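You operate a simulated robot arm through the tools that you are given. There is no shell and no other tool.

The job below is to be done with a simulated robot arm. You get a single attempt, and the scene is never put back.

JOB
Uncross the green plugs of modules 1 and 3 and test both modules.
Fine: each goes into the module of its number; first rest plug 1 in the dummy data socket between them; both lamps end green.
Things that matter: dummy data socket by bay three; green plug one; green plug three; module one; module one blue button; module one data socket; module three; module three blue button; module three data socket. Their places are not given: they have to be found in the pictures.

It is judged by the outcome, as a careful person would: the job done as asked, and still so three seconds after it is handed in. It fails if anything else is knocked over, pushed out of place, dropped, spilled or broken.

ROBOT AND FRAMES
A 7-joint arm with a two-finger parallel gripper, fixed in place. Base frame: the origin is at the foot of the arm, x ahead of it, y to its left, z up. Readings come in m, rad, newtons and seconds.
With the tool pointing down near the work surface it reaches from about 0.36 to 0.76 m from the base axis. Its first joint turns from -2.496 to 2.496 rad. Payload 3 kg.
The TCP is the grasp point between the finger pads, 0.03 m short of the fingertips. In the tool frame z runs along the fingers and y along their closing line. Largest opening 0.094 m; finger width 0.028, thickness 0.01; the body of the gripper, 0.05 by 0.096 m, starts 0.055 m behind the TCP.
Orientation is that of the tool frame in the base frame, as [roll, pitch, yaw] about the fixed x, y, z axes, in that order (R = Rz(yaw) Ry(pitch) Rx(roll)). With the fingers straight down and closing along the base's y, the tool's x points along the base's -x, its y along +y and its z along -z.

CONTROLS
- The arm moves only by the tool step_arm. Its argument "moves" is a list of rows, each an object of numbers (a shift or turn left out is 0, a gripper value left out holds the last): "dx", "dy", "dz": the shift along the tool's x, y, z in m; "rx", "ry", "rz": the turn, a rotation vector about the tool's x, y, z in degrees; "gripper": the opening, from 0 (shut) to 1 (fully open). In form: [{"dx": .., "dy": .., "dz": .., "rx": .., "ry": .., "rz": .., "gripper": ..}, ...]. A call has 1 to 20 rows; each row shifts and turns the commanded pose from where the row before left it, along the tool's axes as they then stand. Each row takes 0.2 s and may step no farther than 0.05 m and 0.15 rad from the row before; otherwise, or with a gripper value out of range, the whole call is refused. Where a pose cannot be reached the arm comes as near as it can. A force on the tool above 40 N (or 10 N above the force at the start of the call, whichever is more), or a blocked arm, ends the call early, and 0.2 s more pass. Each finger travels about 0.045 m/s and halts on what it meets, pressing with about 34 N; the grip force reading is that of the motor and also rises with nothing between the fingers. The clock runs only during rows and for 0.2 s after the last one: add rows that do not move to give the fingers time. It gives the time, the measured TCP pose, the force on the tool (base axes), the opening and the grip force at its end, in the units of the frame above (readings bear some noise), with the torque about the TCP (base axes, N m) and any sound that the robot's microphone picked up.
- Cameras (640 x 400 px; columns grow to the right, rows downward): "scene" is fixed at [0.2197, 0.5, 1.5238]; the picture's right is [-0.95, -0.31, 0.00], its down [-0.13, 0.39, -0.91] and it looks along [0.28, -0.87, -0.41] (base axes); focal length 312 px, centre (320, 200). "wrist" rides on the gripper at [0.076, 0.014, -0.102] in the tool frame; the picture's right is [-0.18, 0.98, 0.00], its down [-0.75, -0.14, -0.64] and it looks along [-0.63, -0.12, 0.77] (tool axes); focal length 243 px, centre (320, 200).
- snapshot(camera): a new picture of that camera. It takes no simulated time.
- lift_body(by): slides the trunk up (or, below 0, down) by that many m; the arm rides with it, the base frame stays. It gives what a move gives, with no picture.
- point_at(camera, pixels): for up to 12 pixels [column, row] of the newest picture of that camera ("zoom" is the newest enlarged one), the place [x, y, z] in the base frame of the surface seen there, good to about 0.003 m. It takes no simulated time.
- zoom(camera, box): a new picture of the part [left, top, right, bottom] of that camera's present view, enlarged. It takes no simulated time.
- close_job(): hands the job in; it is judged then, once.

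Open the gripper and draw the arm clear of the work before you hand the job in, unless the task says otherwise.

The tools are called as name(argument=value, ...) on one line, values as JSON. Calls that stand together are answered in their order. step_arm: Moves the arm, as the interface text tells. Its arguments: {"type":"object","properties":{"moves":{"type":"array","items":{"type":"object","properties":{"dx":{"type":"number"},"dy":{"type":"number"},"dz":{"type":"number"},"rx":{"type":"number"},"ry":{"type":"number"},"rz":{"type":"number"},"gripper":{"type":"number"}}}}},"required":["moves"]} The other tools are called the same way: lift_body (by) slides the trunk up or down; snapshot (camera) takes a picture; point_at (camera, pixels) gives the place of the surface under pixels of a picture; zoom (camera, box) takes an enlarged picture of a part of a camera's view; close_job () hands the job in.

At the start:

```text
time_s: 0.0
position: [0.4369, -0.3641, 1.255]
tcp_rot: [3.14, -0.002, -3.141]
ft_force: [-1.0, -0.1, 1.0]
torque: [0.04, -0.03, 0.01]
finger_gap: 0.0941
finger_force: 0.1
trunk travel left (down, up): [-0.3, 0.09]
```

scene: 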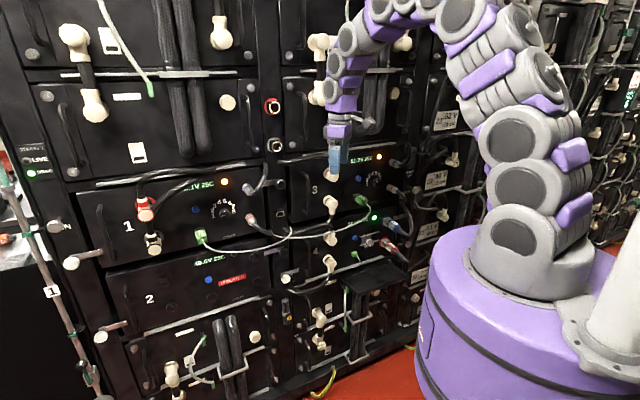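
wrist: 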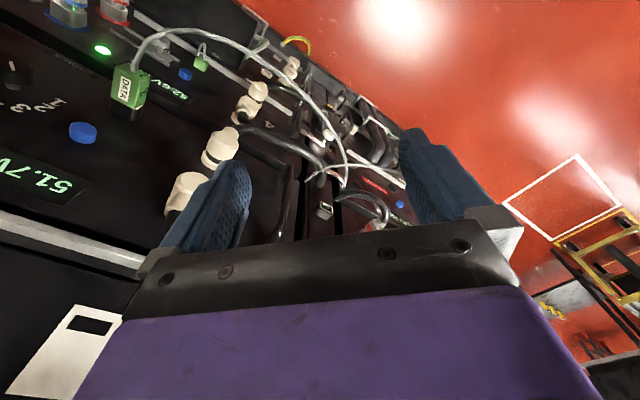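

I begin by taking enlarged pictures of the scene around modules 1 and 3, where I see green plugs near (200,237) and (360,200).

zoom(camera="scene", box=[70, 150, 290, 290])

zoom(camera="scene", box=[270, 140, 430, 280])

snapshot(camera="wrist")

```text
2.86 times, centred on (180, 220) of scene
```

zoom: 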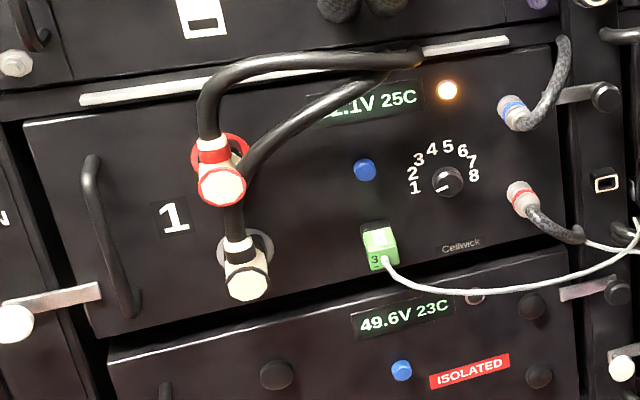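

```text
2.86 times, centred on (350, 210) of scene
```

zoom: 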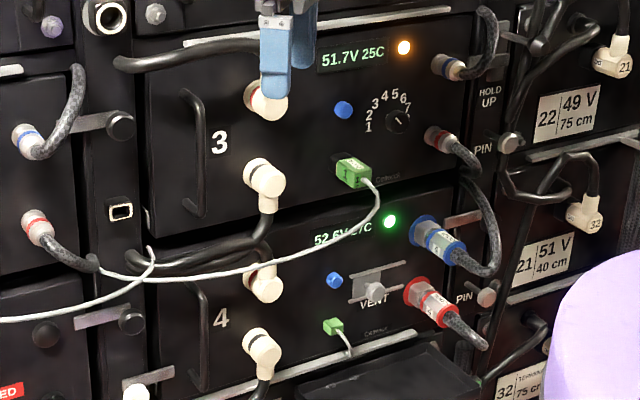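

```text
taken
```

wrist: 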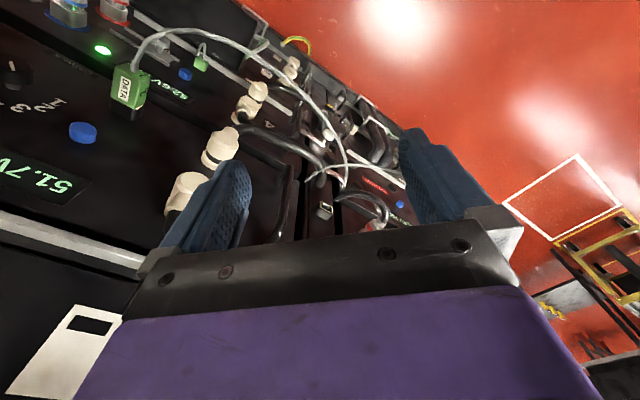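

The zooms show plug "3" in module 1 near zoom (380,245), plug 1 in module 3 near (353,172), and a rectangular socket on the post between them at (120,211). I'll measure places on these.

point_at(camera="zoom", pixels=[[120, 211], [112, 204], [130, 218], [353, 172], [345, 160], [362, 180], [344, 110], [399, 121], [220, 142], [330, 200], [440, 60], [404, 48]])

point_at(camera="scene", pixels=[[200, 237], [196, 211], [126, 227], [180, 245], [225, 238], [240, 189], [110, 250], [260, 215]])

```text
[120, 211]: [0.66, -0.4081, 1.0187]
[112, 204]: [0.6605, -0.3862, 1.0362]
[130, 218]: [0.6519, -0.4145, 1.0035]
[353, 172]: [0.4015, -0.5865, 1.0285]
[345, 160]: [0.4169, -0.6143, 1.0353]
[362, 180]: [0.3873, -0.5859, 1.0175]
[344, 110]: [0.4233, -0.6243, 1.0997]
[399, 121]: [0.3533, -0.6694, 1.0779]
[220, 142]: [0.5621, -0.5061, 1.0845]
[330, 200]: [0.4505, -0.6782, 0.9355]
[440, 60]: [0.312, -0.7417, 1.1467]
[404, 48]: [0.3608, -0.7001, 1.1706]
```

```text
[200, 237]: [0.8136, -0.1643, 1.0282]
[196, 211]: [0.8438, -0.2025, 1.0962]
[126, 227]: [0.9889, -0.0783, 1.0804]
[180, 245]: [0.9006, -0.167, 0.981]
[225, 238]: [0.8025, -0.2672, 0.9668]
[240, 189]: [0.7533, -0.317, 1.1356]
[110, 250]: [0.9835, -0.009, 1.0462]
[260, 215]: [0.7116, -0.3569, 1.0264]
```

The rack face runs along (0.707,0.707), with its inward normal at about (0.707,-0.707,0) and the face at x−y≈1.067. I'll look closer at the plugs, the socket and the cable roots.

zoom(camera="scene", box=[335, 180, 385, 211])

zoom(camera="scene", box=[180, 220, 230, 251])

zoom(camera="scene", box=[240, 190, 320, 250])

```text
12.80 times, centred on (360, 196) of scene
```

zoom: 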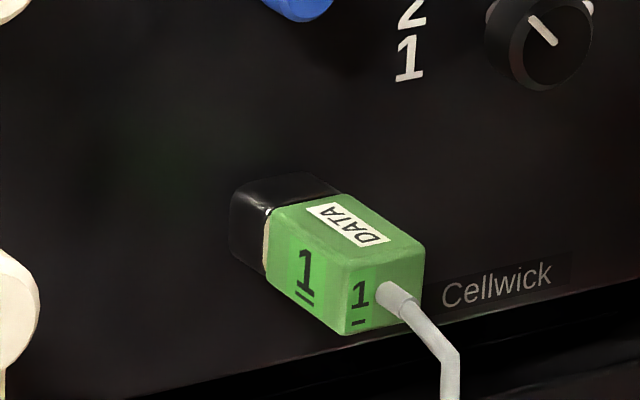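

```text
12.80 times, centred on (205, 236) of scene
```

zoom: 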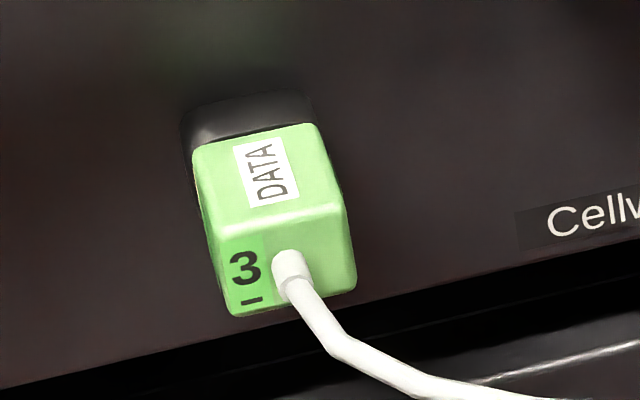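

```text
6.67 times, centred on (280, 220) of scene
```

zoom: 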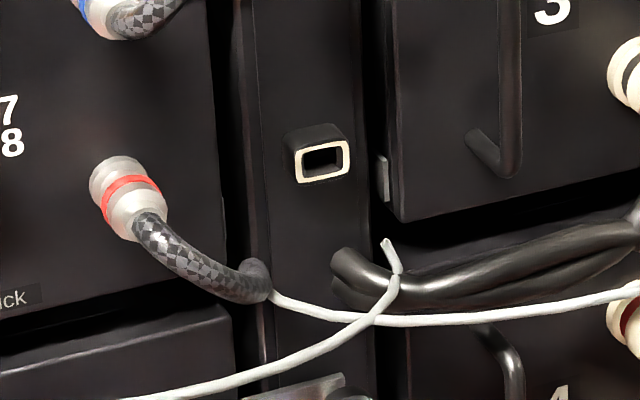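

The dummy socket shows clearly at (323,160) in this zoom: a housing with a pale rim and an opening that is wider than tall. I'll measure its rim and the surroundings.

point_at(camera="zoom", pixels=[[299, 153], [346, 143], [303, 181], [346, 172], [323, 160], [280, 200], [360, 200], [322, 148], [325, 178], [298, 165], [348, 158], [386, 240]])

zoom(camera="scene", box=[335, 180, 385, 211])

```text
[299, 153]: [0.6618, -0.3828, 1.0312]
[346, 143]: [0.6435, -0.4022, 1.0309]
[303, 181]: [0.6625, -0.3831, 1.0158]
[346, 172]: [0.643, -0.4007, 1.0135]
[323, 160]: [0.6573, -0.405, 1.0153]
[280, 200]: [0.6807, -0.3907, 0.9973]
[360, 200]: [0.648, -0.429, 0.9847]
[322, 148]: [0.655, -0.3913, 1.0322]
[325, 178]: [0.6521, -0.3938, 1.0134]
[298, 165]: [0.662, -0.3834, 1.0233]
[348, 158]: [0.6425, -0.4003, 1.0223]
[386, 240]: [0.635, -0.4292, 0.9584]
```

```text
12.80 times, centred on (360, 196) of scene
```

zoom: 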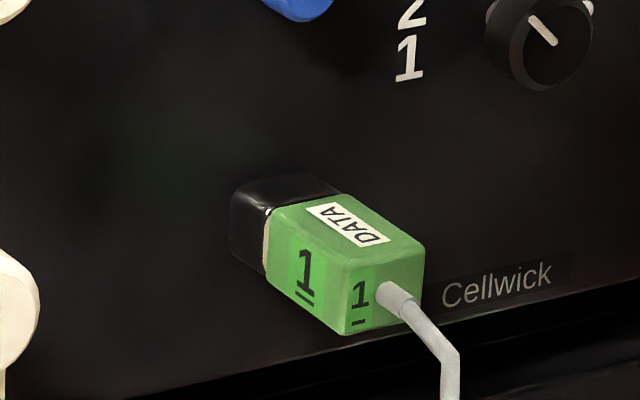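

Dummy socket rim is centred near s=(x+y)/√2≈0.184, z≈1.0228, d=(x−y)/√2≈0.739. Now I measure the plug 1 corners in the newest zoom.

point_at(camera="zoom", pixels=[[272, 212], [270, 265], [348, 262], [347, 328], [418, 250], [418, 310], [335, 198], [250, 195], [385, 270], [300, 250], [345, 225], [380, 300]])

zoom(camera="scene", box=[180, 220, 230, 251])

```text
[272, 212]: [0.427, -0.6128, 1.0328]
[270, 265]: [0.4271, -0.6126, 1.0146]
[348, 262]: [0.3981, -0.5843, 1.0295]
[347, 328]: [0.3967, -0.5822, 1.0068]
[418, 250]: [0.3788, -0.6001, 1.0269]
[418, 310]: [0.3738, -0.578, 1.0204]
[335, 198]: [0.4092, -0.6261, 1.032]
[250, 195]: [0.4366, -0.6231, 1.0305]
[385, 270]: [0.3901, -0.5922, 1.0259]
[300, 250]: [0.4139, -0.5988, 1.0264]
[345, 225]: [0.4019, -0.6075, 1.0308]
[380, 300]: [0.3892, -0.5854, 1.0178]
```

```text
12.80 times, centred on (205, 236) of scene
```

zoom: 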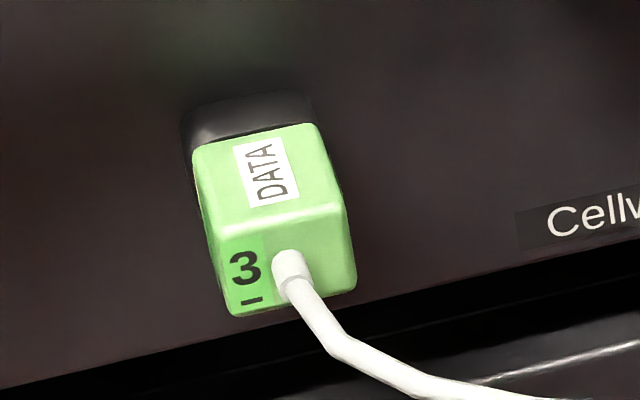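

Plug 1's body spans d≈0.693–0.736, centred at s≈−0.144. I measure plug 3 the same way.

point_at(camera="zoom", pixels=[[198, 152], [312, 130], [220, 222], [342, 208], [232, 310], [352, 284], [265, 175], [245, 270], [325, 270], [190, 110], [292, 270], [330, 170]])

zoom(camera="scene", box=[150, 180, 250, 240])

```text
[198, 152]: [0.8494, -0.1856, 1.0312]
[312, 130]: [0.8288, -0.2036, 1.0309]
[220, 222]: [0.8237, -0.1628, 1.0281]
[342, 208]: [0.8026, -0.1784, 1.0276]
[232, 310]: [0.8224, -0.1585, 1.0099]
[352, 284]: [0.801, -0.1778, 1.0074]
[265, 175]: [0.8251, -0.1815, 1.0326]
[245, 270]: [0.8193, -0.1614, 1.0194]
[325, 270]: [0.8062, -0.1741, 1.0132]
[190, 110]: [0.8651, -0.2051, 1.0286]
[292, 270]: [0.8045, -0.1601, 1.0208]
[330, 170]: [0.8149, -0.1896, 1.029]
```

```text
6.40 times, centred on (200, 210) of scene
```

zoom: 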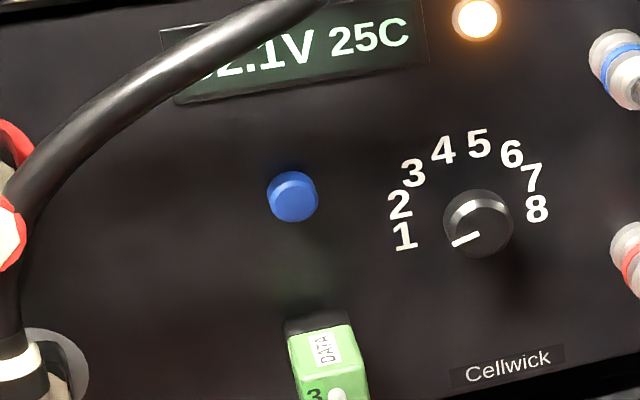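

Plug 3's centre is near s≈0.454, z≈1.020, with its front at d≈0.694. I measure button 1 and the dial here, then zoom on button 3.

point_at(camera="zoom", pixels=[[292, 196], [275, 200], [310, 190], [292, 176], [292, 215], [330, 230], [478, 225], [476, 18], [240, 270], [400, 330]])

zoom(camera="scene", box=[320, 145, 400, 205])

```text
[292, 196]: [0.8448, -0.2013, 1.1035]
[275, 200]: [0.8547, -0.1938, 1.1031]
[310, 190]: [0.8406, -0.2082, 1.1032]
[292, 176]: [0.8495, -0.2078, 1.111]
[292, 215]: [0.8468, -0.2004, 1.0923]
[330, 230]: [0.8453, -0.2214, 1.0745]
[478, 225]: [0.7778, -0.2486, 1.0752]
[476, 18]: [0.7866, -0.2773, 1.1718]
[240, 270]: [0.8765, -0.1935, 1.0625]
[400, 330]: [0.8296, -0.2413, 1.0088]
```

```text
6.67 times, centred on (360, 175) of scene
```

zoom: 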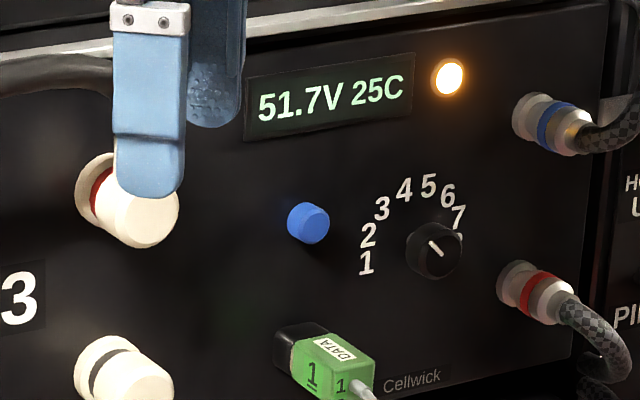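

The button on module 3 is near zoom (308,222); I measure it and nearby protrusions (white elbows, dial).

point_at(camera="zoom", pixels=[[314, 224], [300, 222], [308, 206], [312, 240], [327, 224], [435, 252], [345, 260], [230, 330], [150, 215], [145, 390], [540, 300], [450, 78]])

zoom(camera="scene", box=[120, 150, 280, 260])

```text
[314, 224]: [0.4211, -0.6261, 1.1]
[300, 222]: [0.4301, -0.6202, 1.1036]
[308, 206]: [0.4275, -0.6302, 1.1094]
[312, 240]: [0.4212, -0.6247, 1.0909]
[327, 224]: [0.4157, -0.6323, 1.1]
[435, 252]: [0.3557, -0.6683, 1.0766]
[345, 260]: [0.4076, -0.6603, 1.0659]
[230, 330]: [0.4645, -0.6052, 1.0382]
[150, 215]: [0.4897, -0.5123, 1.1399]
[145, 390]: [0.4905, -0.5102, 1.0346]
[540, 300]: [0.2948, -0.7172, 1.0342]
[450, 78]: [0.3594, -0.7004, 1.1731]
```

```text
3.64 times, centred on (200, 205) of scene
```

zoom: 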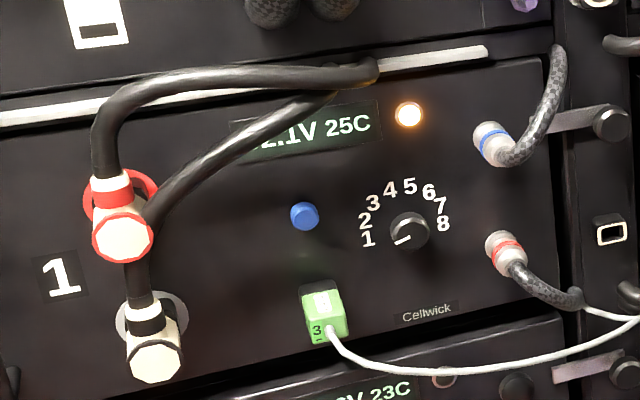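

Buttons sit at (s≈0.456, z≈1.102) and (s≈−0.144, z≈1.100) with faces at d≈0.740. I measure the obstacles around module 1: elbows and black cable.

point_at(camera="zoom", pixels=[[155, 355], [122, 237], [190, 180], [250, 130], [320, 97], [130, 110], [200, 78], [300, 75], [365, 70], [500, 245], [410, 230], [345, 355]])

zoom(camera="scene", box=[240, 180, 400, 280])

```text
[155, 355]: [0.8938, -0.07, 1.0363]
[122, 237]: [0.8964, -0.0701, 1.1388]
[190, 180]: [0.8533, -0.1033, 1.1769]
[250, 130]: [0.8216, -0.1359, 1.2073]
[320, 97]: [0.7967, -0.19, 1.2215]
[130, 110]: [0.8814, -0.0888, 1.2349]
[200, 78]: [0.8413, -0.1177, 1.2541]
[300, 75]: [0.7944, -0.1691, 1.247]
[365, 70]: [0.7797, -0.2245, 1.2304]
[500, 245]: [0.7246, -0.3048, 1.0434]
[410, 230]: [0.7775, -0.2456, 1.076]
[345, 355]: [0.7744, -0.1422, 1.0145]
```

```text
4.00 times, centred on (320, 230) of scene
```

zoom: 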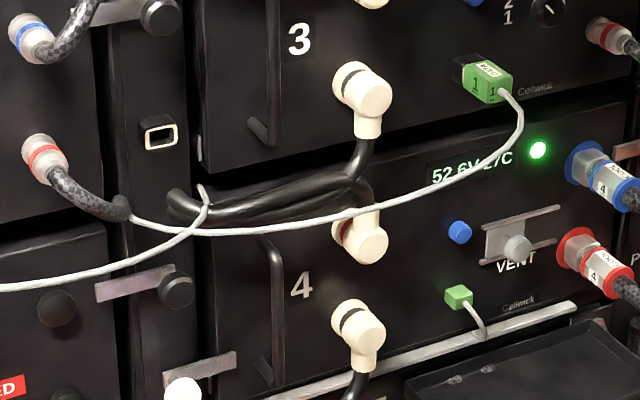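

All key spots are located. I'll turn the tool so the fingers point at the rack, tilted 30° down and closing horizontally: first a 45° yaw, then pitch, in free space at d≈0.566.

step_arm(moves=[{"rz": 7.5, "gripper": 1}, {"rz": 7.5}, {"rz": 7.5}, {"rz": 7.5}, {"rz": 7.5}, {"rz": 7.5}, {}])

point_at(camera="scene", pixels=[[515, 240], [520, 165], [505, 75], [350, 60], [480, 290]])

```text
time_s: 1.6
position: [0.4354, -0.3637, 1.2561]
tcp_rot: [3.142, 0.0, 2.355]
ft_force: [-0.1, -1.0, 0.4]
torque: [0.02, -0.03, 0.0]
finger_gap: 0.0941
finger_force: 0.2
trunk travel left (down, up): [-0.3, 0.09]
```

```text
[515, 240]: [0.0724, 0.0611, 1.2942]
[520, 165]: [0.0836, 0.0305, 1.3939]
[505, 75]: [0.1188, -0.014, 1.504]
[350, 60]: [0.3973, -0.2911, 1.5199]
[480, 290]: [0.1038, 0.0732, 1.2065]
```

Yaw is now 2.355 rad as planned. Next I pitch the tool up by 60° so it points 30° below horizontal into the rack.

step_arm(moves=[{"ry": -7.5}, {"ry": -7.5}, {"ry": -7.5}, {"ry": -7.5}, {"ry": -7.5}, {"ry": -7.5}, {"ry": -7.5}, {"ry": -7.5}, {}, {}])

snapshot(camera="scene")

snapshot(camera="wrist")

```text
time_s: 3.8
position: [0.4388, -0.3873, 1.2401]
tcp_rot: [-3.141, 1.047, 2.357]
ft_force: [-0.4, -0.5, 0.3]
torque: [0.03, 0.0, 0.0]
finger_gap: 0.0937
finger_force: 0.1
out of reach, approached as far as the arm can: row 8
trunk travel left (down, up): [-0.3, 0.09]
```

```text
taken
```

scene: 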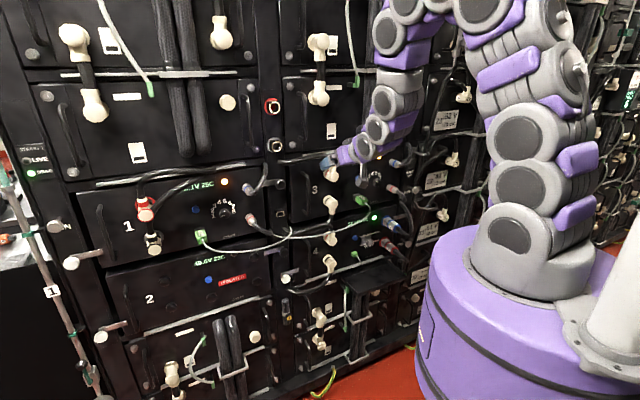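

```text
taken
```

wrist: 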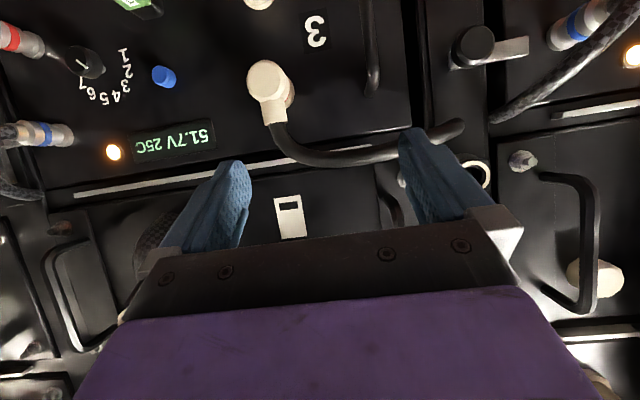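

Orientation is right (pitch 60°), TCP at about d=0.584, s=0.036, z=1.24. Before lowering, I measure how far the thin cables and other items stick out of the rack below the gripper.

point_at(camera="scene", pixels=[[369, 211], [362, 222], [345, 228], [330, 232], [310, 237], [291, 236], [285, 231], [270, 241], [250, 248], [230, 249], [215, 247], [205, 243]])

zoom(camera="scene", box=[240, 170, 400, 270])

```text
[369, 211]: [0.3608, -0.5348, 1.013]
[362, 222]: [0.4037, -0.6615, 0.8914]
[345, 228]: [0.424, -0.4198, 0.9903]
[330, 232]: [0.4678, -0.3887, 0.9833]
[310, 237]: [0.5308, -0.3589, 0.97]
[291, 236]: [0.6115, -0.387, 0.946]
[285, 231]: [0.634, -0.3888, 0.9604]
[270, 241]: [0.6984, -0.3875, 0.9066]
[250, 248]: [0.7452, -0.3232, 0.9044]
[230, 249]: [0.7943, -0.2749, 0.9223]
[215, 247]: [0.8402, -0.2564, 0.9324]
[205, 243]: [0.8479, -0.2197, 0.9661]
```

```text
4.00 times, centred on (320, 220) of scene
```

zoom: 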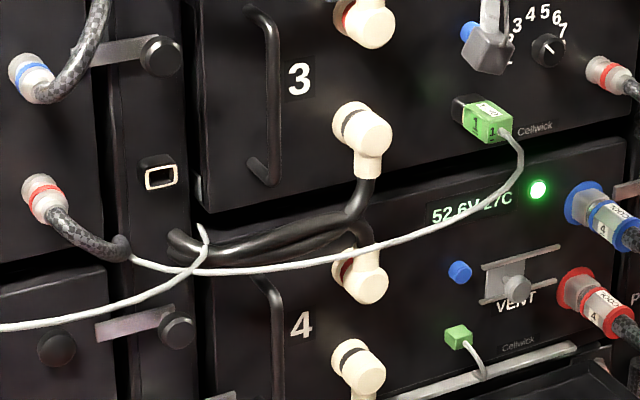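

Plug 1's thin cable bulges out to about d≈0.60 at z≈0.99, so a steeper 45° tilt keeps the palm above it. I pitch back 15° and draw slightly away from the rack.

step_arm(moves=[{"ry": 7.5}, {"ry": 7.5}, {}])

lift_body(by=-0.1)

snapshot(camera="wrist")

snapshot(camera="scene")

```text
time_s: 4.6
position: [0.4383, -0.3889, 1.2393]
tcp_rot: [3.141, 0.784, 2.357]
ft_force: [0.5, 0.1, 0.4]
torque: [-0.03, 0.01, 0.0]
finger_gap: 0.094
finger_force: 0.0
trunk travel left (down, up): [-0.3, 0.09]
```

```text
time_s: 5.9
position: [0.4375, -0.3878, 1.1407]
tcp_rot: [3.14, 0.785, 2.354]
ft_force: [-0.5, 0.8, 0.8]
torque: [0.02, -0.01, -0.03]
finger_gap: 0.0941
finger_force: 0.0
trunk travel left (down, up): [-0.2, 0.19]
```

```text
taken
```

wrist: 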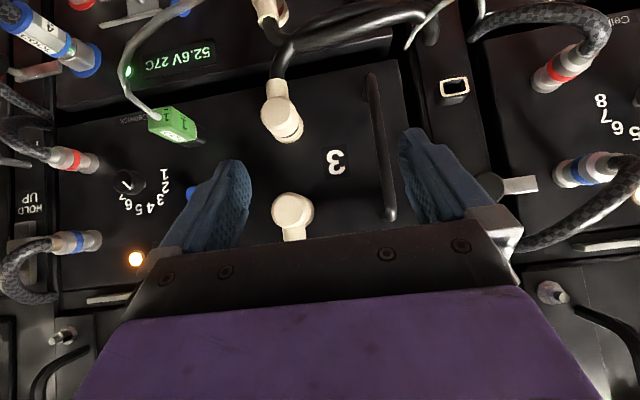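

```text
taken
```

scene: 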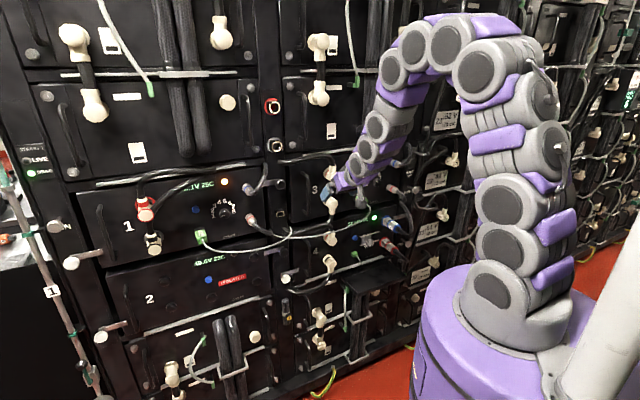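

The wrist camera now faces the rack squarely (upside-down): plug 1 at (175,125), the dummy socket at (455,88). I'll zoom in on these to refine positions.

zoom(camera="wrist", box=[120, 80, 240, 155])

point_at(camera="wrist", pixels=[[441, 83], [467, 79], [443, 100], [468, 96], [455, 88], [455, 80], [456, 98], [430, 110], [560, 75], [480, 185]])

```text
5.33 times, centred on (180, 118) of wrist
```

zoom: 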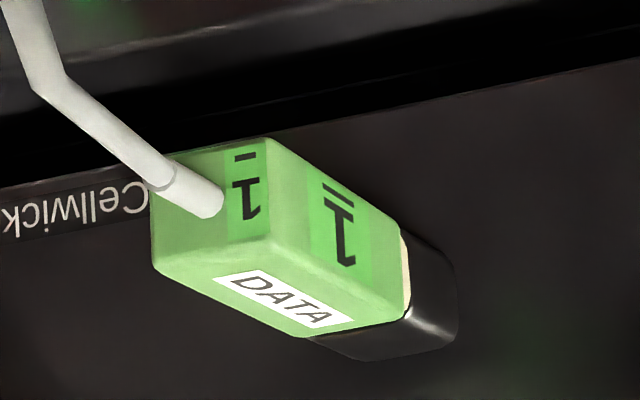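

```text
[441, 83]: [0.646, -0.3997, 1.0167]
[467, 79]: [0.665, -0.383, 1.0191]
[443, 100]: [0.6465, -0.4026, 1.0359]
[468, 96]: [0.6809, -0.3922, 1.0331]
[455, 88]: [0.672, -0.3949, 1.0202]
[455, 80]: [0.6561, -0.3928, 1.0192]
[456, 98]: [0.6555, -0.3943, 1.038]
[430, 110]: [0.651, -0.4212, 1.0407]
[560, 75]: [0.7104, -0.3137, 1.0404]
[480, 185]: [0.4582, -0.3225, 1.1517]
```

I measure plug 1's corners in this sharp wrist zoom, and the housing behind it.

point_at(camera="zoom", pixels=[[262, 148], [268, 232], [160, 265], [158, 195], [395, 240], [400, 312], [300, 332], [405, 290], [250, 195], [345, 235], [285, 295], [430, 320]])

zoom(camera="wrist", box=[400, 40, 520, 115])

```text
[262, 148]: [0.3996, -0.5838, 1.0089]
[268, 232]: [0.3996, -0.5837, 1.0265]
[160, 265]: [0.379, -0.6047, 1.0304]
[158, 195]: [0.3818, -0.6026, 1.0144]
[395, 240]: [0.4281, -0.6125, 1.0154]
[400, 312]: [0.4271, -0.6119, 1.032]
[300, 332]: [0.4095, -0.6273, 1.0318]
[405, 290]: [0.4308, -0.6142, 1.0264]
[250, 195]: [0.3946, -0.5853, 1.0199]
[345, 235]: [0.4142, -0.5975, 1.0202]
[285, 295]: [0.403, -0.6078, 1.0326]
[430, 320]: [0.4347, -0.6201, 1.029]
```

```text
5.33 times, centred on (460, 78) of wrist
```

zoom: 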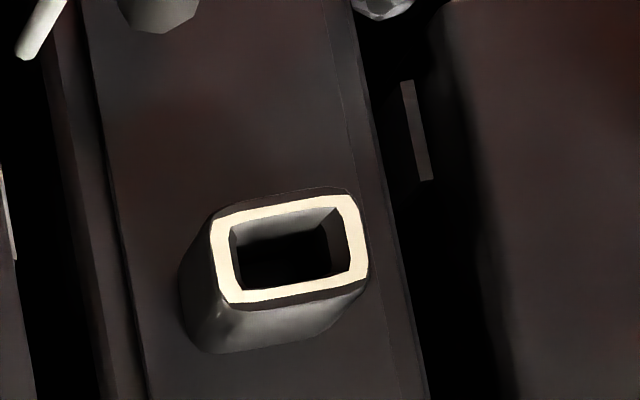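

The rim of the dummy socket is sharp here: outer corners near (212,220), (350,195), (368,285), (228,305). I measure points on the pale rim.

point_at(camera="zoom", pixels=[[222, 260], [356, 240], [285, 208], [295, 293], [218, 222], [346, 202], [361, 280], [232, 297], [237, 250], [340, 240], [280, 260], [150, 300]])

```text
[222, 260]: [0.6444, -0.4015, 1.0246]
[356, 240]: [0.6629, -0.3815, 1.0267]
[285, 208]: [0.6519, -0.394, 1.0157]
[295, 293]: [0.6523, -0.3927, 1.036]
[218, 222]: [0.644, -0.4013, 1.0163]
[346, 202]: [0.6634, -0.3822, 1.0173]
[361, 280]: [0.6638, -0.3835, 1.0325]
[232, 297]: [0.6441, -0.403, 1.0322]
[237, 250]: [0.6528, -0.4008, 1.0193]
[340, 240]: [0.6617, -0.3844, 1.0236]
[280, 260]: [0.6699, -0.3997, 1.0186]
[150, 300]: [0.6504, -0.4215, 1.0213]
```

Plug 1: centre s≈−0.1437, z≈1.02, front d≈0.695, back d≈0.736. Dummy: s≈0.185, z≈1.0245, rim d≈0.739. I move sideways to stand off plug 1 along the 45° line, narrowing the gripper a bit.

step_arm(moves=[{"dy": -0.03, "dz": 0.004, "gripper": 0.75}, {"dy": -0.03, "dz": 0.004}, {"dy": -0.03, "dz": 0.004}, {"dy": -0.03, "dz": 0.004}, {"dy": -0.03, "dz": 0.004}, {"dy": -0.0286, "dz": 0.004, "dx": 0.0009}, {}, {}])

snapshot(camera="wrist")

snapshot(camera="scene")

```text
time_s: 7.7
position: [0.3222, -0.5239, 1.1218]
tcp_rot: [3.141, 0.786, 2.356]
ft_force: [-0.3, -0.5, 0.4]
torque: [0.0, 0.0, 0.0]
finger_gap: 0.0704
finger_force: 0.1
trunk travel left (down, up): [-0.2, 0.19]
```

```text
taken
```

wrist: 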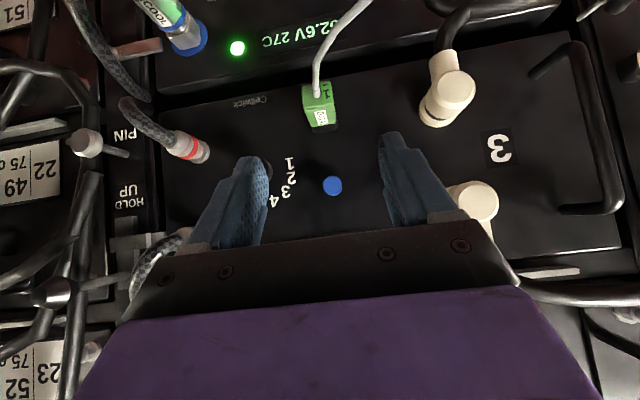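

```text
taken
```

scene: 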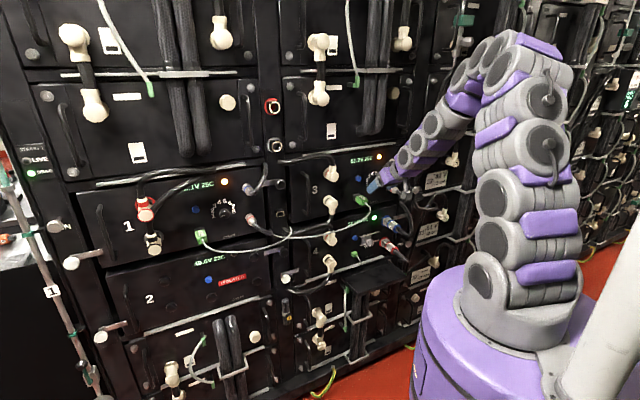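

I'm at s=−0.1426, d=0.598, z=1.122, with the plug straight ahead at (318,107). I zoom once more on the plug from the front to refine its centre.

zoom(camera="wrist", box=[270, 60, 366, 140])

```text
5.00 times, centred on (318, 100) of wrist
```

zoom: 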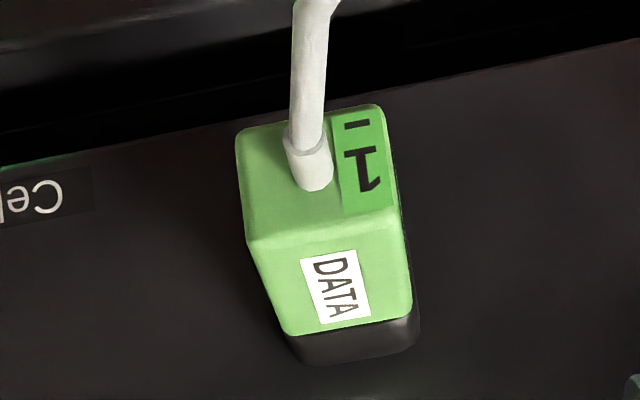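

point_at(camera="zoom", pixels=[[240, 140], [378, 112], [250, 232], [392, 205], [290, 328], [405, 302], [320, 225], [345, 322], [290, 195], [400, 290], [380, 340], [260, 190]])

```text
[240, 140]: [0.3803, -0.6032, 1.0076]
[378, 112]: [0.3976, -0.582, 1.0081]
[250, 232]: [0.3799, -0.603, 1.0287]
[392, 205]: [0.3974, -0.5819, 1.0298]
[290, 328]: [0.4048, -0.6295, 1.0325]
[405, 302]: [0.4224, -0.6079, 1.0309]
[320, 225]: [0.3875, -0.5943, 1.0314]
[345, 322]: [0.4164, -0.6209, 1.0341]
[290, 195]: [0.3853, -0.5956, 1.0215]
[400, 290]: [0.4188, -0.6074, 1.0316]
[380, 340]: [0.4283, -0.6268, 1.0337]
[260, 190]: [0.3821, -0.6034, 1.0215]
```

The plug's front face spans s≈−0.1576…−0.1304, z≈1.0076…1.031, so its centre is (s −0.144, z 1.0195). I advance along the tool axis most of the way, leaving about 3.5 cm.

step_arm(moves=[{"dy": -0.0014, "dx": -0.0024, "dz": 0.02}, {"dz": 0.025}, {"dz": 0.025}, {"dz": 0.025}, {"dz": 0.015}, {}])

snapshot(camera="wrist")

zoom(camera="scene", box=[310, 150, 410, 220])

```text
time_s: 9.1
position: [0.3789, -0.583, 1.0448]
tcp_rot: [3.141, 0.785, 2.353]
ft_force: [0.5, 0.0, -0.5]
torque: [0.03, -0.03, -0.03]
finger_gap: 0.0704
finger_force: 0.0
trunk travel left (down, up): [-0.2, 0.19]
```

```text
taken
```

wrist: 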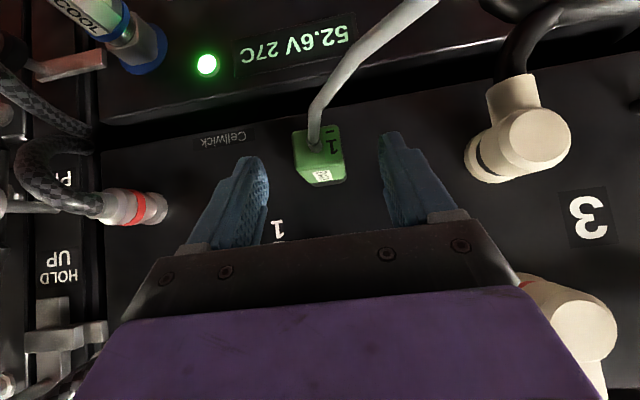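

```text
5.71 times, centred on (360, 185) of scene
```

zoom: 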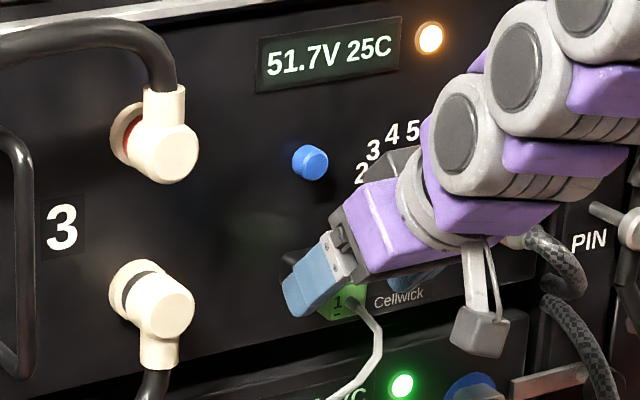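

The fingers straddle the plug, which sits centred at (320,150); TCP at d=0.680, z=1.0448. I advance the last 3.3 cm along the tool axis, without closing yet.

step_arm(moves=[{"dz": 0.012, "dx": 0.001}, {"dz": 0.012}, {"dz": 0.0093}, {}])

snapshot(camera="wrist")

zoom(camera="scene", box=[320, 170, 390, 220])

```text
time_s: 10.1
position: [0.3936, -0.6012, 1.0204]
tcp_rot: [3.142, 0.785, 2.354]
ft_force: [0.4, -0.4, 0.3]
torque: [-0.01, -0.01, 0.03]
finger_gap: 0.0704
finger_force: 0.0
trunk travel left (down, up): [-0.2, 0.19]
```

```text
taken
```

wrist: 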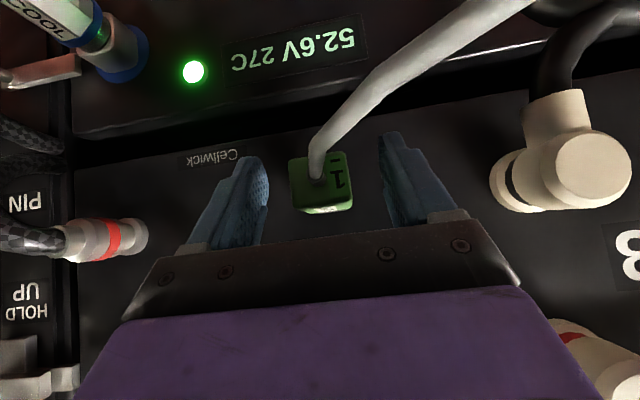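

```text
8.00 times, centred on (355, 195) of scene
```

zoom: 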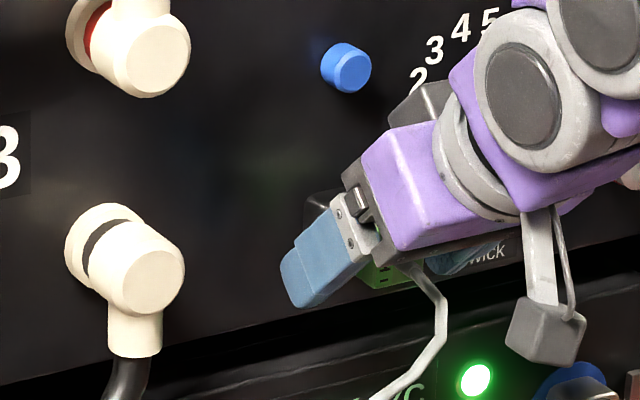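

TCP projects to about (320,188) and the plug lies there at (320,182), midway between the pads. I close the fingers on the plug.

step_arm(moves=[{"gripper": 0.2}, {}, {}, {"gripper": 0}, {}, {}])

snapshot(camera="wrist")

```text
time_s: 11.5
position: [0.3947, -0.6013, 1.0206]
tcp_rot: [3.14, 0.784, 2.356]
ft_force: [1.2, -0.1, -0.1]
torque: [-0.01, -0.01, -0.01]
finger_gap: 0.0335
finger_force: 34.1
trunk travel left (down, up): [-0.2, 0.19]
```

```text
taken
```

wrist: 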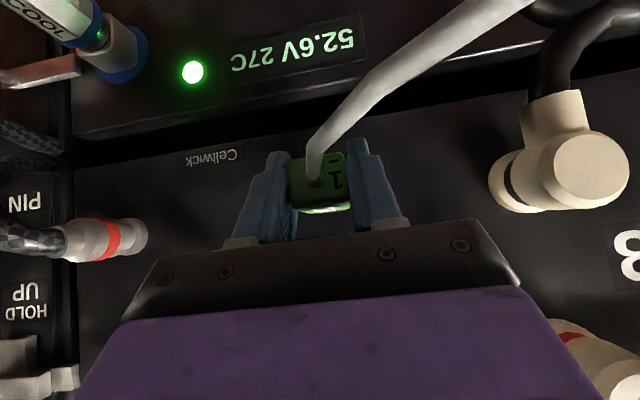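

The gap halted at 0.0335 m with 34 N, a little wider than my 0.028 estimate. I'll check in a zoom that the pads touch the plug, not the socket housing.

zoom(camera="wrist", box=[240, 130, 400, 230])

zoom(camera="scene", box=[335, 180, 385, 215])

```text
4.00 times, centred on (320, 180) of wrist
```

zoom: 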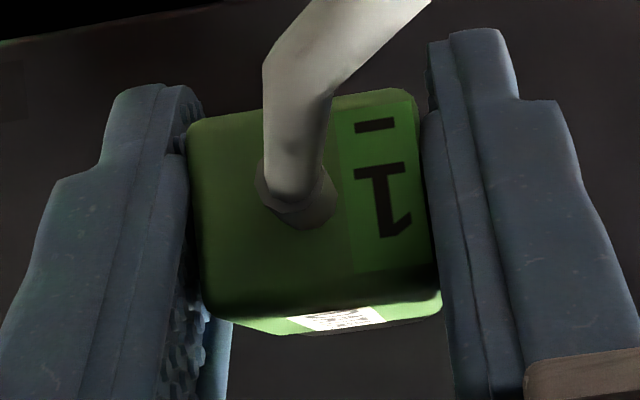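

```text
11.43 times, centred on (360, 198) of scene
```

zoom: 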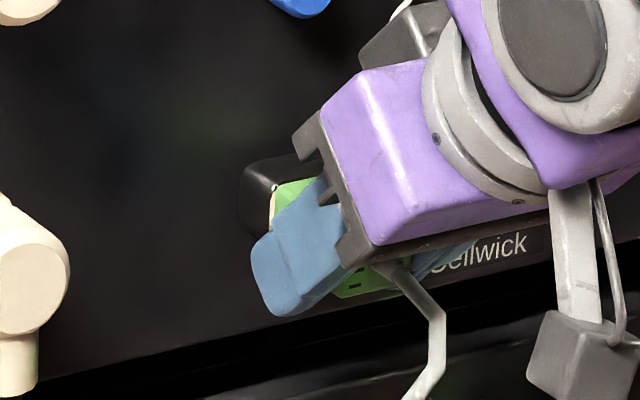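

It is unclear whether the tips catch the housing edge (outer width ~0.031). I reopen slightly, back off 7 mm along the tool axis, and re-grip to compare the gap.

step_arm(moves=[{"gripper": 0.55}, {}, {"dz": -0.004}, {"dz": -0.003}, {}, {"gripper": 0}, {}, {}, {}])

zoom(camera="scene", box=[335, 180, 385, 215])

zoom(camera="wrist", box=[240, 130, 400, 230])

```text
time_s: 13.5
position: [0.3906, -0.5971, 1.0265]
tcp_rot: [-3.139, 0.785, 2.357]
ft_force: [0.8, 0.1, 0.5]
torque: [0.0, 0.05, 0.01]
finger_gap: 0.0329
finger_force: 33.9
trunk travel left (down, up): [-0.2, 0.19]
```

```text
11.43 times, centred on (360, 198) of scene
```

zoom: 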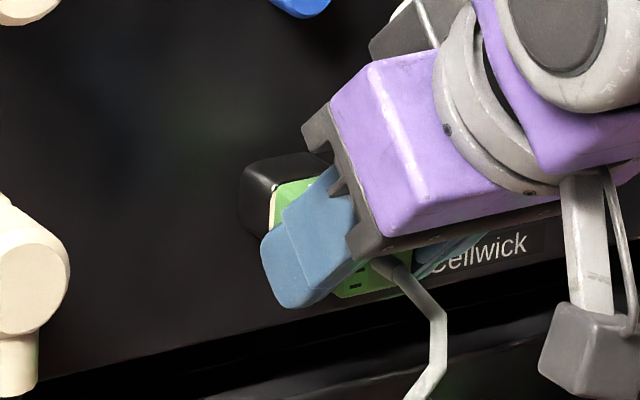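

```text
4.00 times, centred on (320, 180) of wrist
```

zoom: 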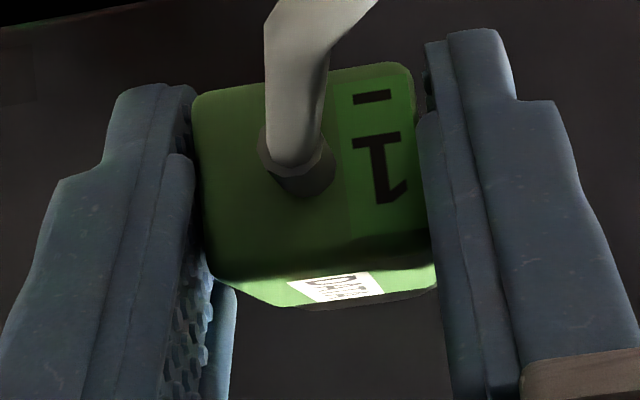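

The gap is the same (0.033) with the tips clearly short of the housing, so this is the plug's width and the grip is good. I pull straight out along −n in small steps.

step_arm(moves=[{"dx": 0.0028, "dz": -0.0028}, {"dx": 0.0028, "dz": -0.0028}, {"dx": 0.0028, "dz": -0.0028}, {"dx": 0.0028, "dz": -0.0028}, {}])

zoom(camera="scene", box=[335, 180, 385, 215])

```text
time_s: 14.7
position: [0.38, -0.5845, 1.027]
tcp_rot: [-3.141, 0.785, 2.354]
ft_force: [0.5, 0.6, 0.4]
torque: [0.02, 0.0, 0.01]
finger_gap: 0.0329
finger_force: 34.3
trunk travel left (down, up): [-0.2, 0.19]
```

```text
11.43 times, centred on (360, 198) of scene
```

zoom: 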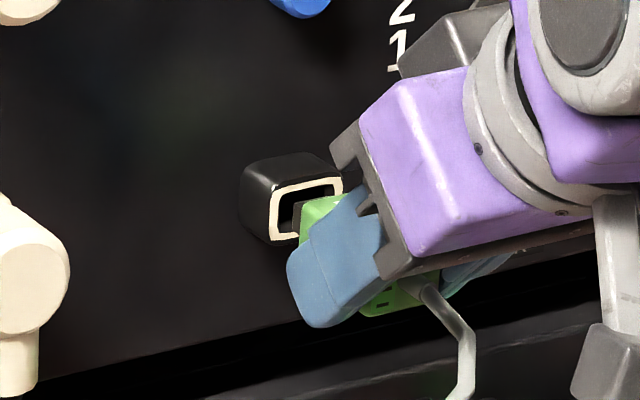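

The plug came out freely; its nose is visible at (310,210) and forces are near zero. I draw back to d≈0.60 to clear the elbows before moving sideways.

step_arm(moves=[{"dx": 0.0115, "dz": -0.0115}, {"dx": 0.0145, "dz": -0.0145}, {"dx": 0.0145, "dz": -0.0145}, {"dx": 0.0145, "dz": -0.0145}, {}])

snapshot(camera="scene")

snapshot(camera="wrist")

```text
time_s: 15.9
position: [0.3266, -0.5286, 1.0249]
tcp_rot: [-3.141, 0.784, 2.356]
ft_force: [0.0, -1.2, -0.6]
torque: [0.01, 0.01, 0.02]
finger_gap: 0.0326
finger_force: 34.2
trunk travel left (down, up): [-0.2, 0.19]
```

```text
taken
```

scene: 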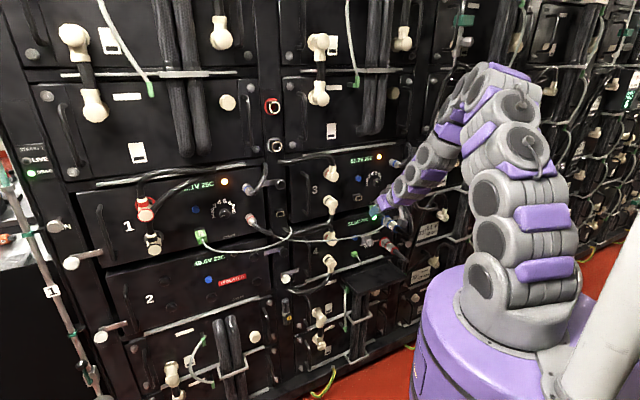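

```text
taken
```

wrist: 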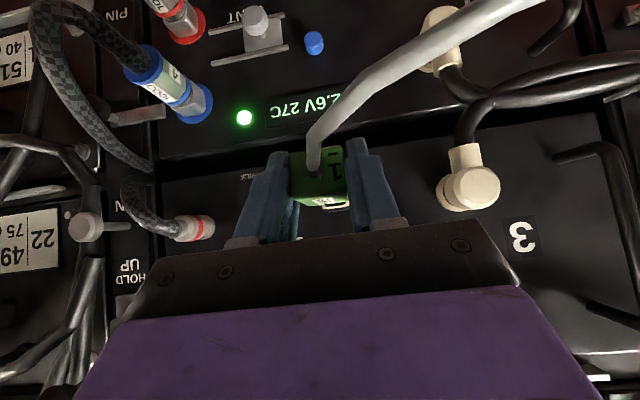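

Plug 1 is held and clear at d≈0.605. I now compare module 3's empty socket with the dummy socket in the scene camera to get the exact offset between them.

zoom(camera="scene", box=[335, 180, 385, 215])

zoom(camera="wrist", box=[280, 130, 370, 230])

```text
11.43 times, centred on (360, 198) of scene
```

zoom: 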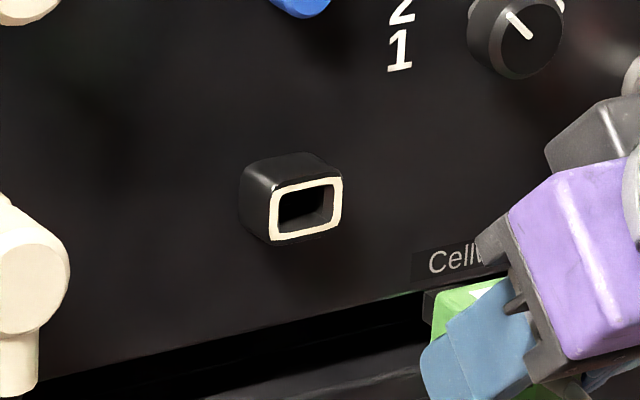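

```text
4.00 times, centred on (325, 180) of wrist
```

zoom: 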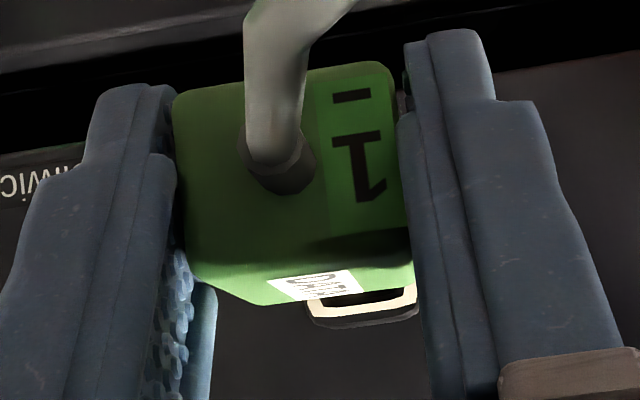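

Module 3's empty socket shows clearly at (307,208) in the scene zoom. I retake that zoom and then measure its rim.

zoom(camera="scene", box=[340, 188, 370, 208])

```text
16.00 times, centred on (355, 198) of scene
```

zoom: 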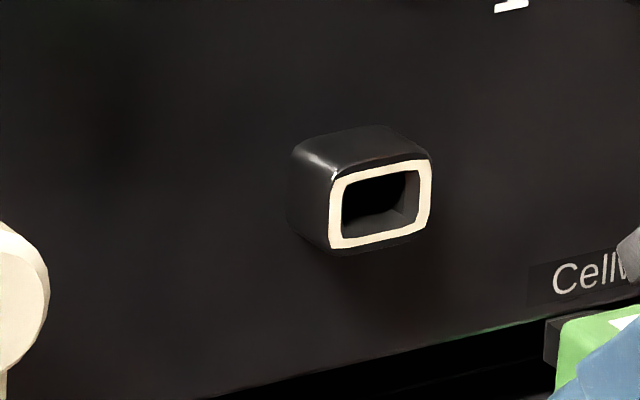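

The rim of module 3's socket lies between (331,180), (430,160), (425,228), (333,247). I measure mid-rim points.

point_at(camera="zoom", pixels=[[336, 212], [426, 195], [380, 170], [380, 239], [338, 184], [424, 166], [421, 226], [338, 243], [560, 345], [375, 150]])

zoom(camera="scene", box=[265, 204, 295, 224])

```text
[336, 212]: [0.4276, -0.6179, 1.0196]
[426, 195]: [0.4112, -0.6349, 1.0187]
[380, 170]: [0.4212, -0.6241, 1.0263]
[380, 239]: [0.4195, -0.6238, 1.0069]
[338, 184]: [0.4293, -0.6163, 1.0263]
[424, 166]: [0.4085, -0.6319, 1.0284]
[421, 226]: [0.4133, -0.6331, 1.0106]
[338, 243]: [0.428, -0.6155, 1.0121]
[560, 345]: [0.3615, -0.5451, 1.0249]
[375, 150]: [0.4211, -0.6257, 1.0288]
```

```text
16.00 times, centred on (280, 214) of scene
```

zoom: 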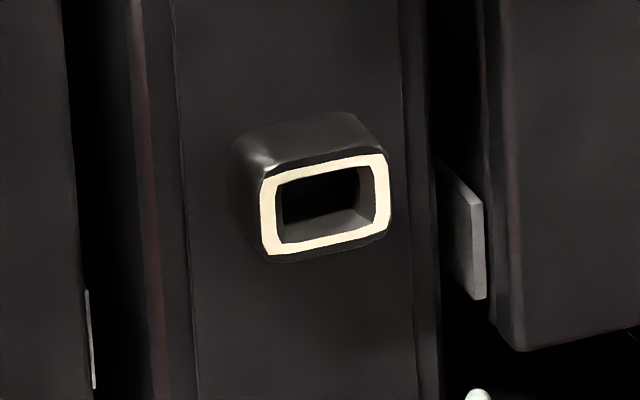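

Module 3 socket rim: s≈−0.145, z≈1.0188, d≈0.739. Now the same measurement for the dummy with rim mid-points (266,218), (383,190), (322,164), (325,244).

point_at(camera="zoom", pixels=[[266, 215], [383, 190], [322, 165], [325, 243], [266, 182], [380, 158], [384, 226], [270, 249], [320, 200]])

zoom(camera="scene", box=[270, 170, 390, 245])

```text
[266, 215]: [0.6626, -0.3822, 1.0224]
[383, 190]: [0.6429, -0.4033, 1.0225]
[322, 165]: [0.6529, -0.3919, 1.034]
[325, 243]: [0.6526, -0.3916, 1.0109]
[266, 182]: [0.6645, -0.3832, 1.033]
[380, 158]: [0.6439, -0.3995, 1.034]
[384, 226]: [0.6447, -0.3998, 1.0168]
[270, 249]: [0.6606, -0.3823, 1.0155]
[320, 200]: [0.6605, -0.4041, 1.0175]
```

```text
5.33 times, centred on (330, 208) of scene
```

zoom: 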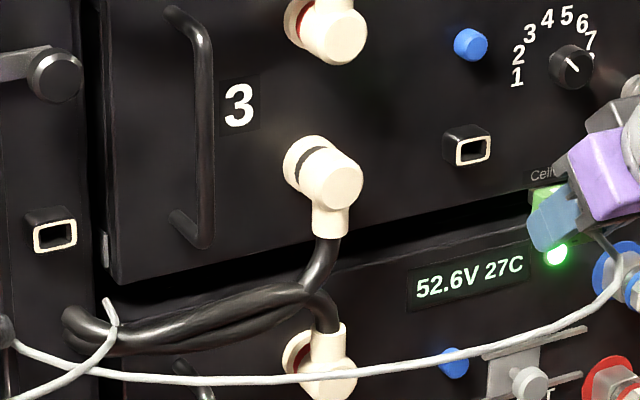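

The dummy sits at offset Δs≈+0.329, Δz≈+0.0045, Δd≈0 from socket 3. I check how far the elbow (345,180) and handle (205,130) stick out before traversing.

point_at(camera="zoom", pixels=[[345, 180], [330, 150], [205, 130], [205, 220], [190, 225], [330, 215], [100, 315], [200, 300], [55, 75], [440, 370], [250, 380]])

```text
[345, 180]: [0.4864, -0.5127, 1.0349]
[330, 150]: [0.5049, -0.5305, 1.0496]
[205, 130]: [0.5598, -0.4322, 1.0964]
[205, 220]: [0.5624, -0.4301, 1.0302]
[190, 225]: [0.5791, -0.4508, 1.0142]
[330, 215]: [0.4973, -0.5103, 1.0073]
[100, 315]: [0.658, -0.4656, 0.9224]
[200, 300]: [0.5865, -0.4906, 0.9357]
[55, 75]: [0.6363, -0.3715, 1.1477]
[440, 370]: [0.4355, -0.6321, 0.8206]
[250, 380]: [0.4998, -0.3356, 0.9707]
```

Elbow and handle reach only to d≈0.70, so the path at d≈0.605 (plug nose ≈0.65) is clear. I traverse left to in front of the dummy socket.

step_arm(moves=[{"dy": 0.02, "dx": -0.0042, "dz": -0.0042}, {"dy": 0.03}, {"dy": 0.03}, {"dy": 0.03}, {"dy": 0.03}, {"dy": 0.03}, {"dy": 0.03}, {"dy": 0.03}, {"dy": 0.03}, {"dy": 0.03}, {"dy": 0.02}, {"dy": 0.015}, {}])

snapshot(camera="scene")

snapshot(camera="wrist")

```text
time_s: 18.7
position: [0.5555, -0.2994, 1.0317]
tcp_rot: [3.141, 0.786, 2.354]
ft_force: [-0.9, 0.0, -1.4]
torque: [0.03, 0.0, -0.02]
finger_gap: 0.0291
finger_force: 33.9
trunk travel left (down, up): [-0.2, 0.19]
```

```text
taken
```

scene: 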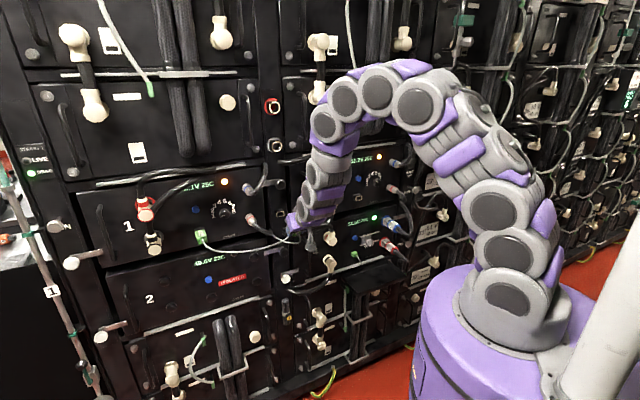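

```text
taken
```

wrist: 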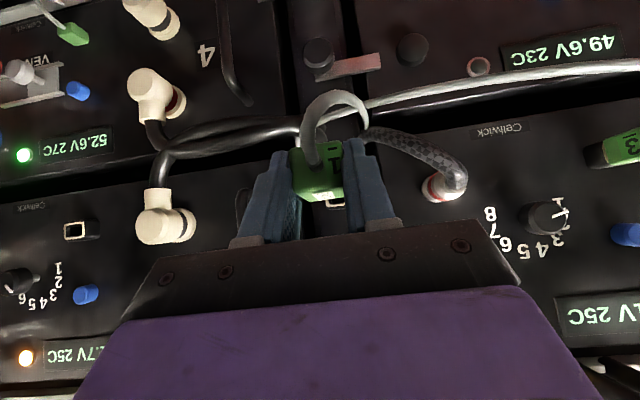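

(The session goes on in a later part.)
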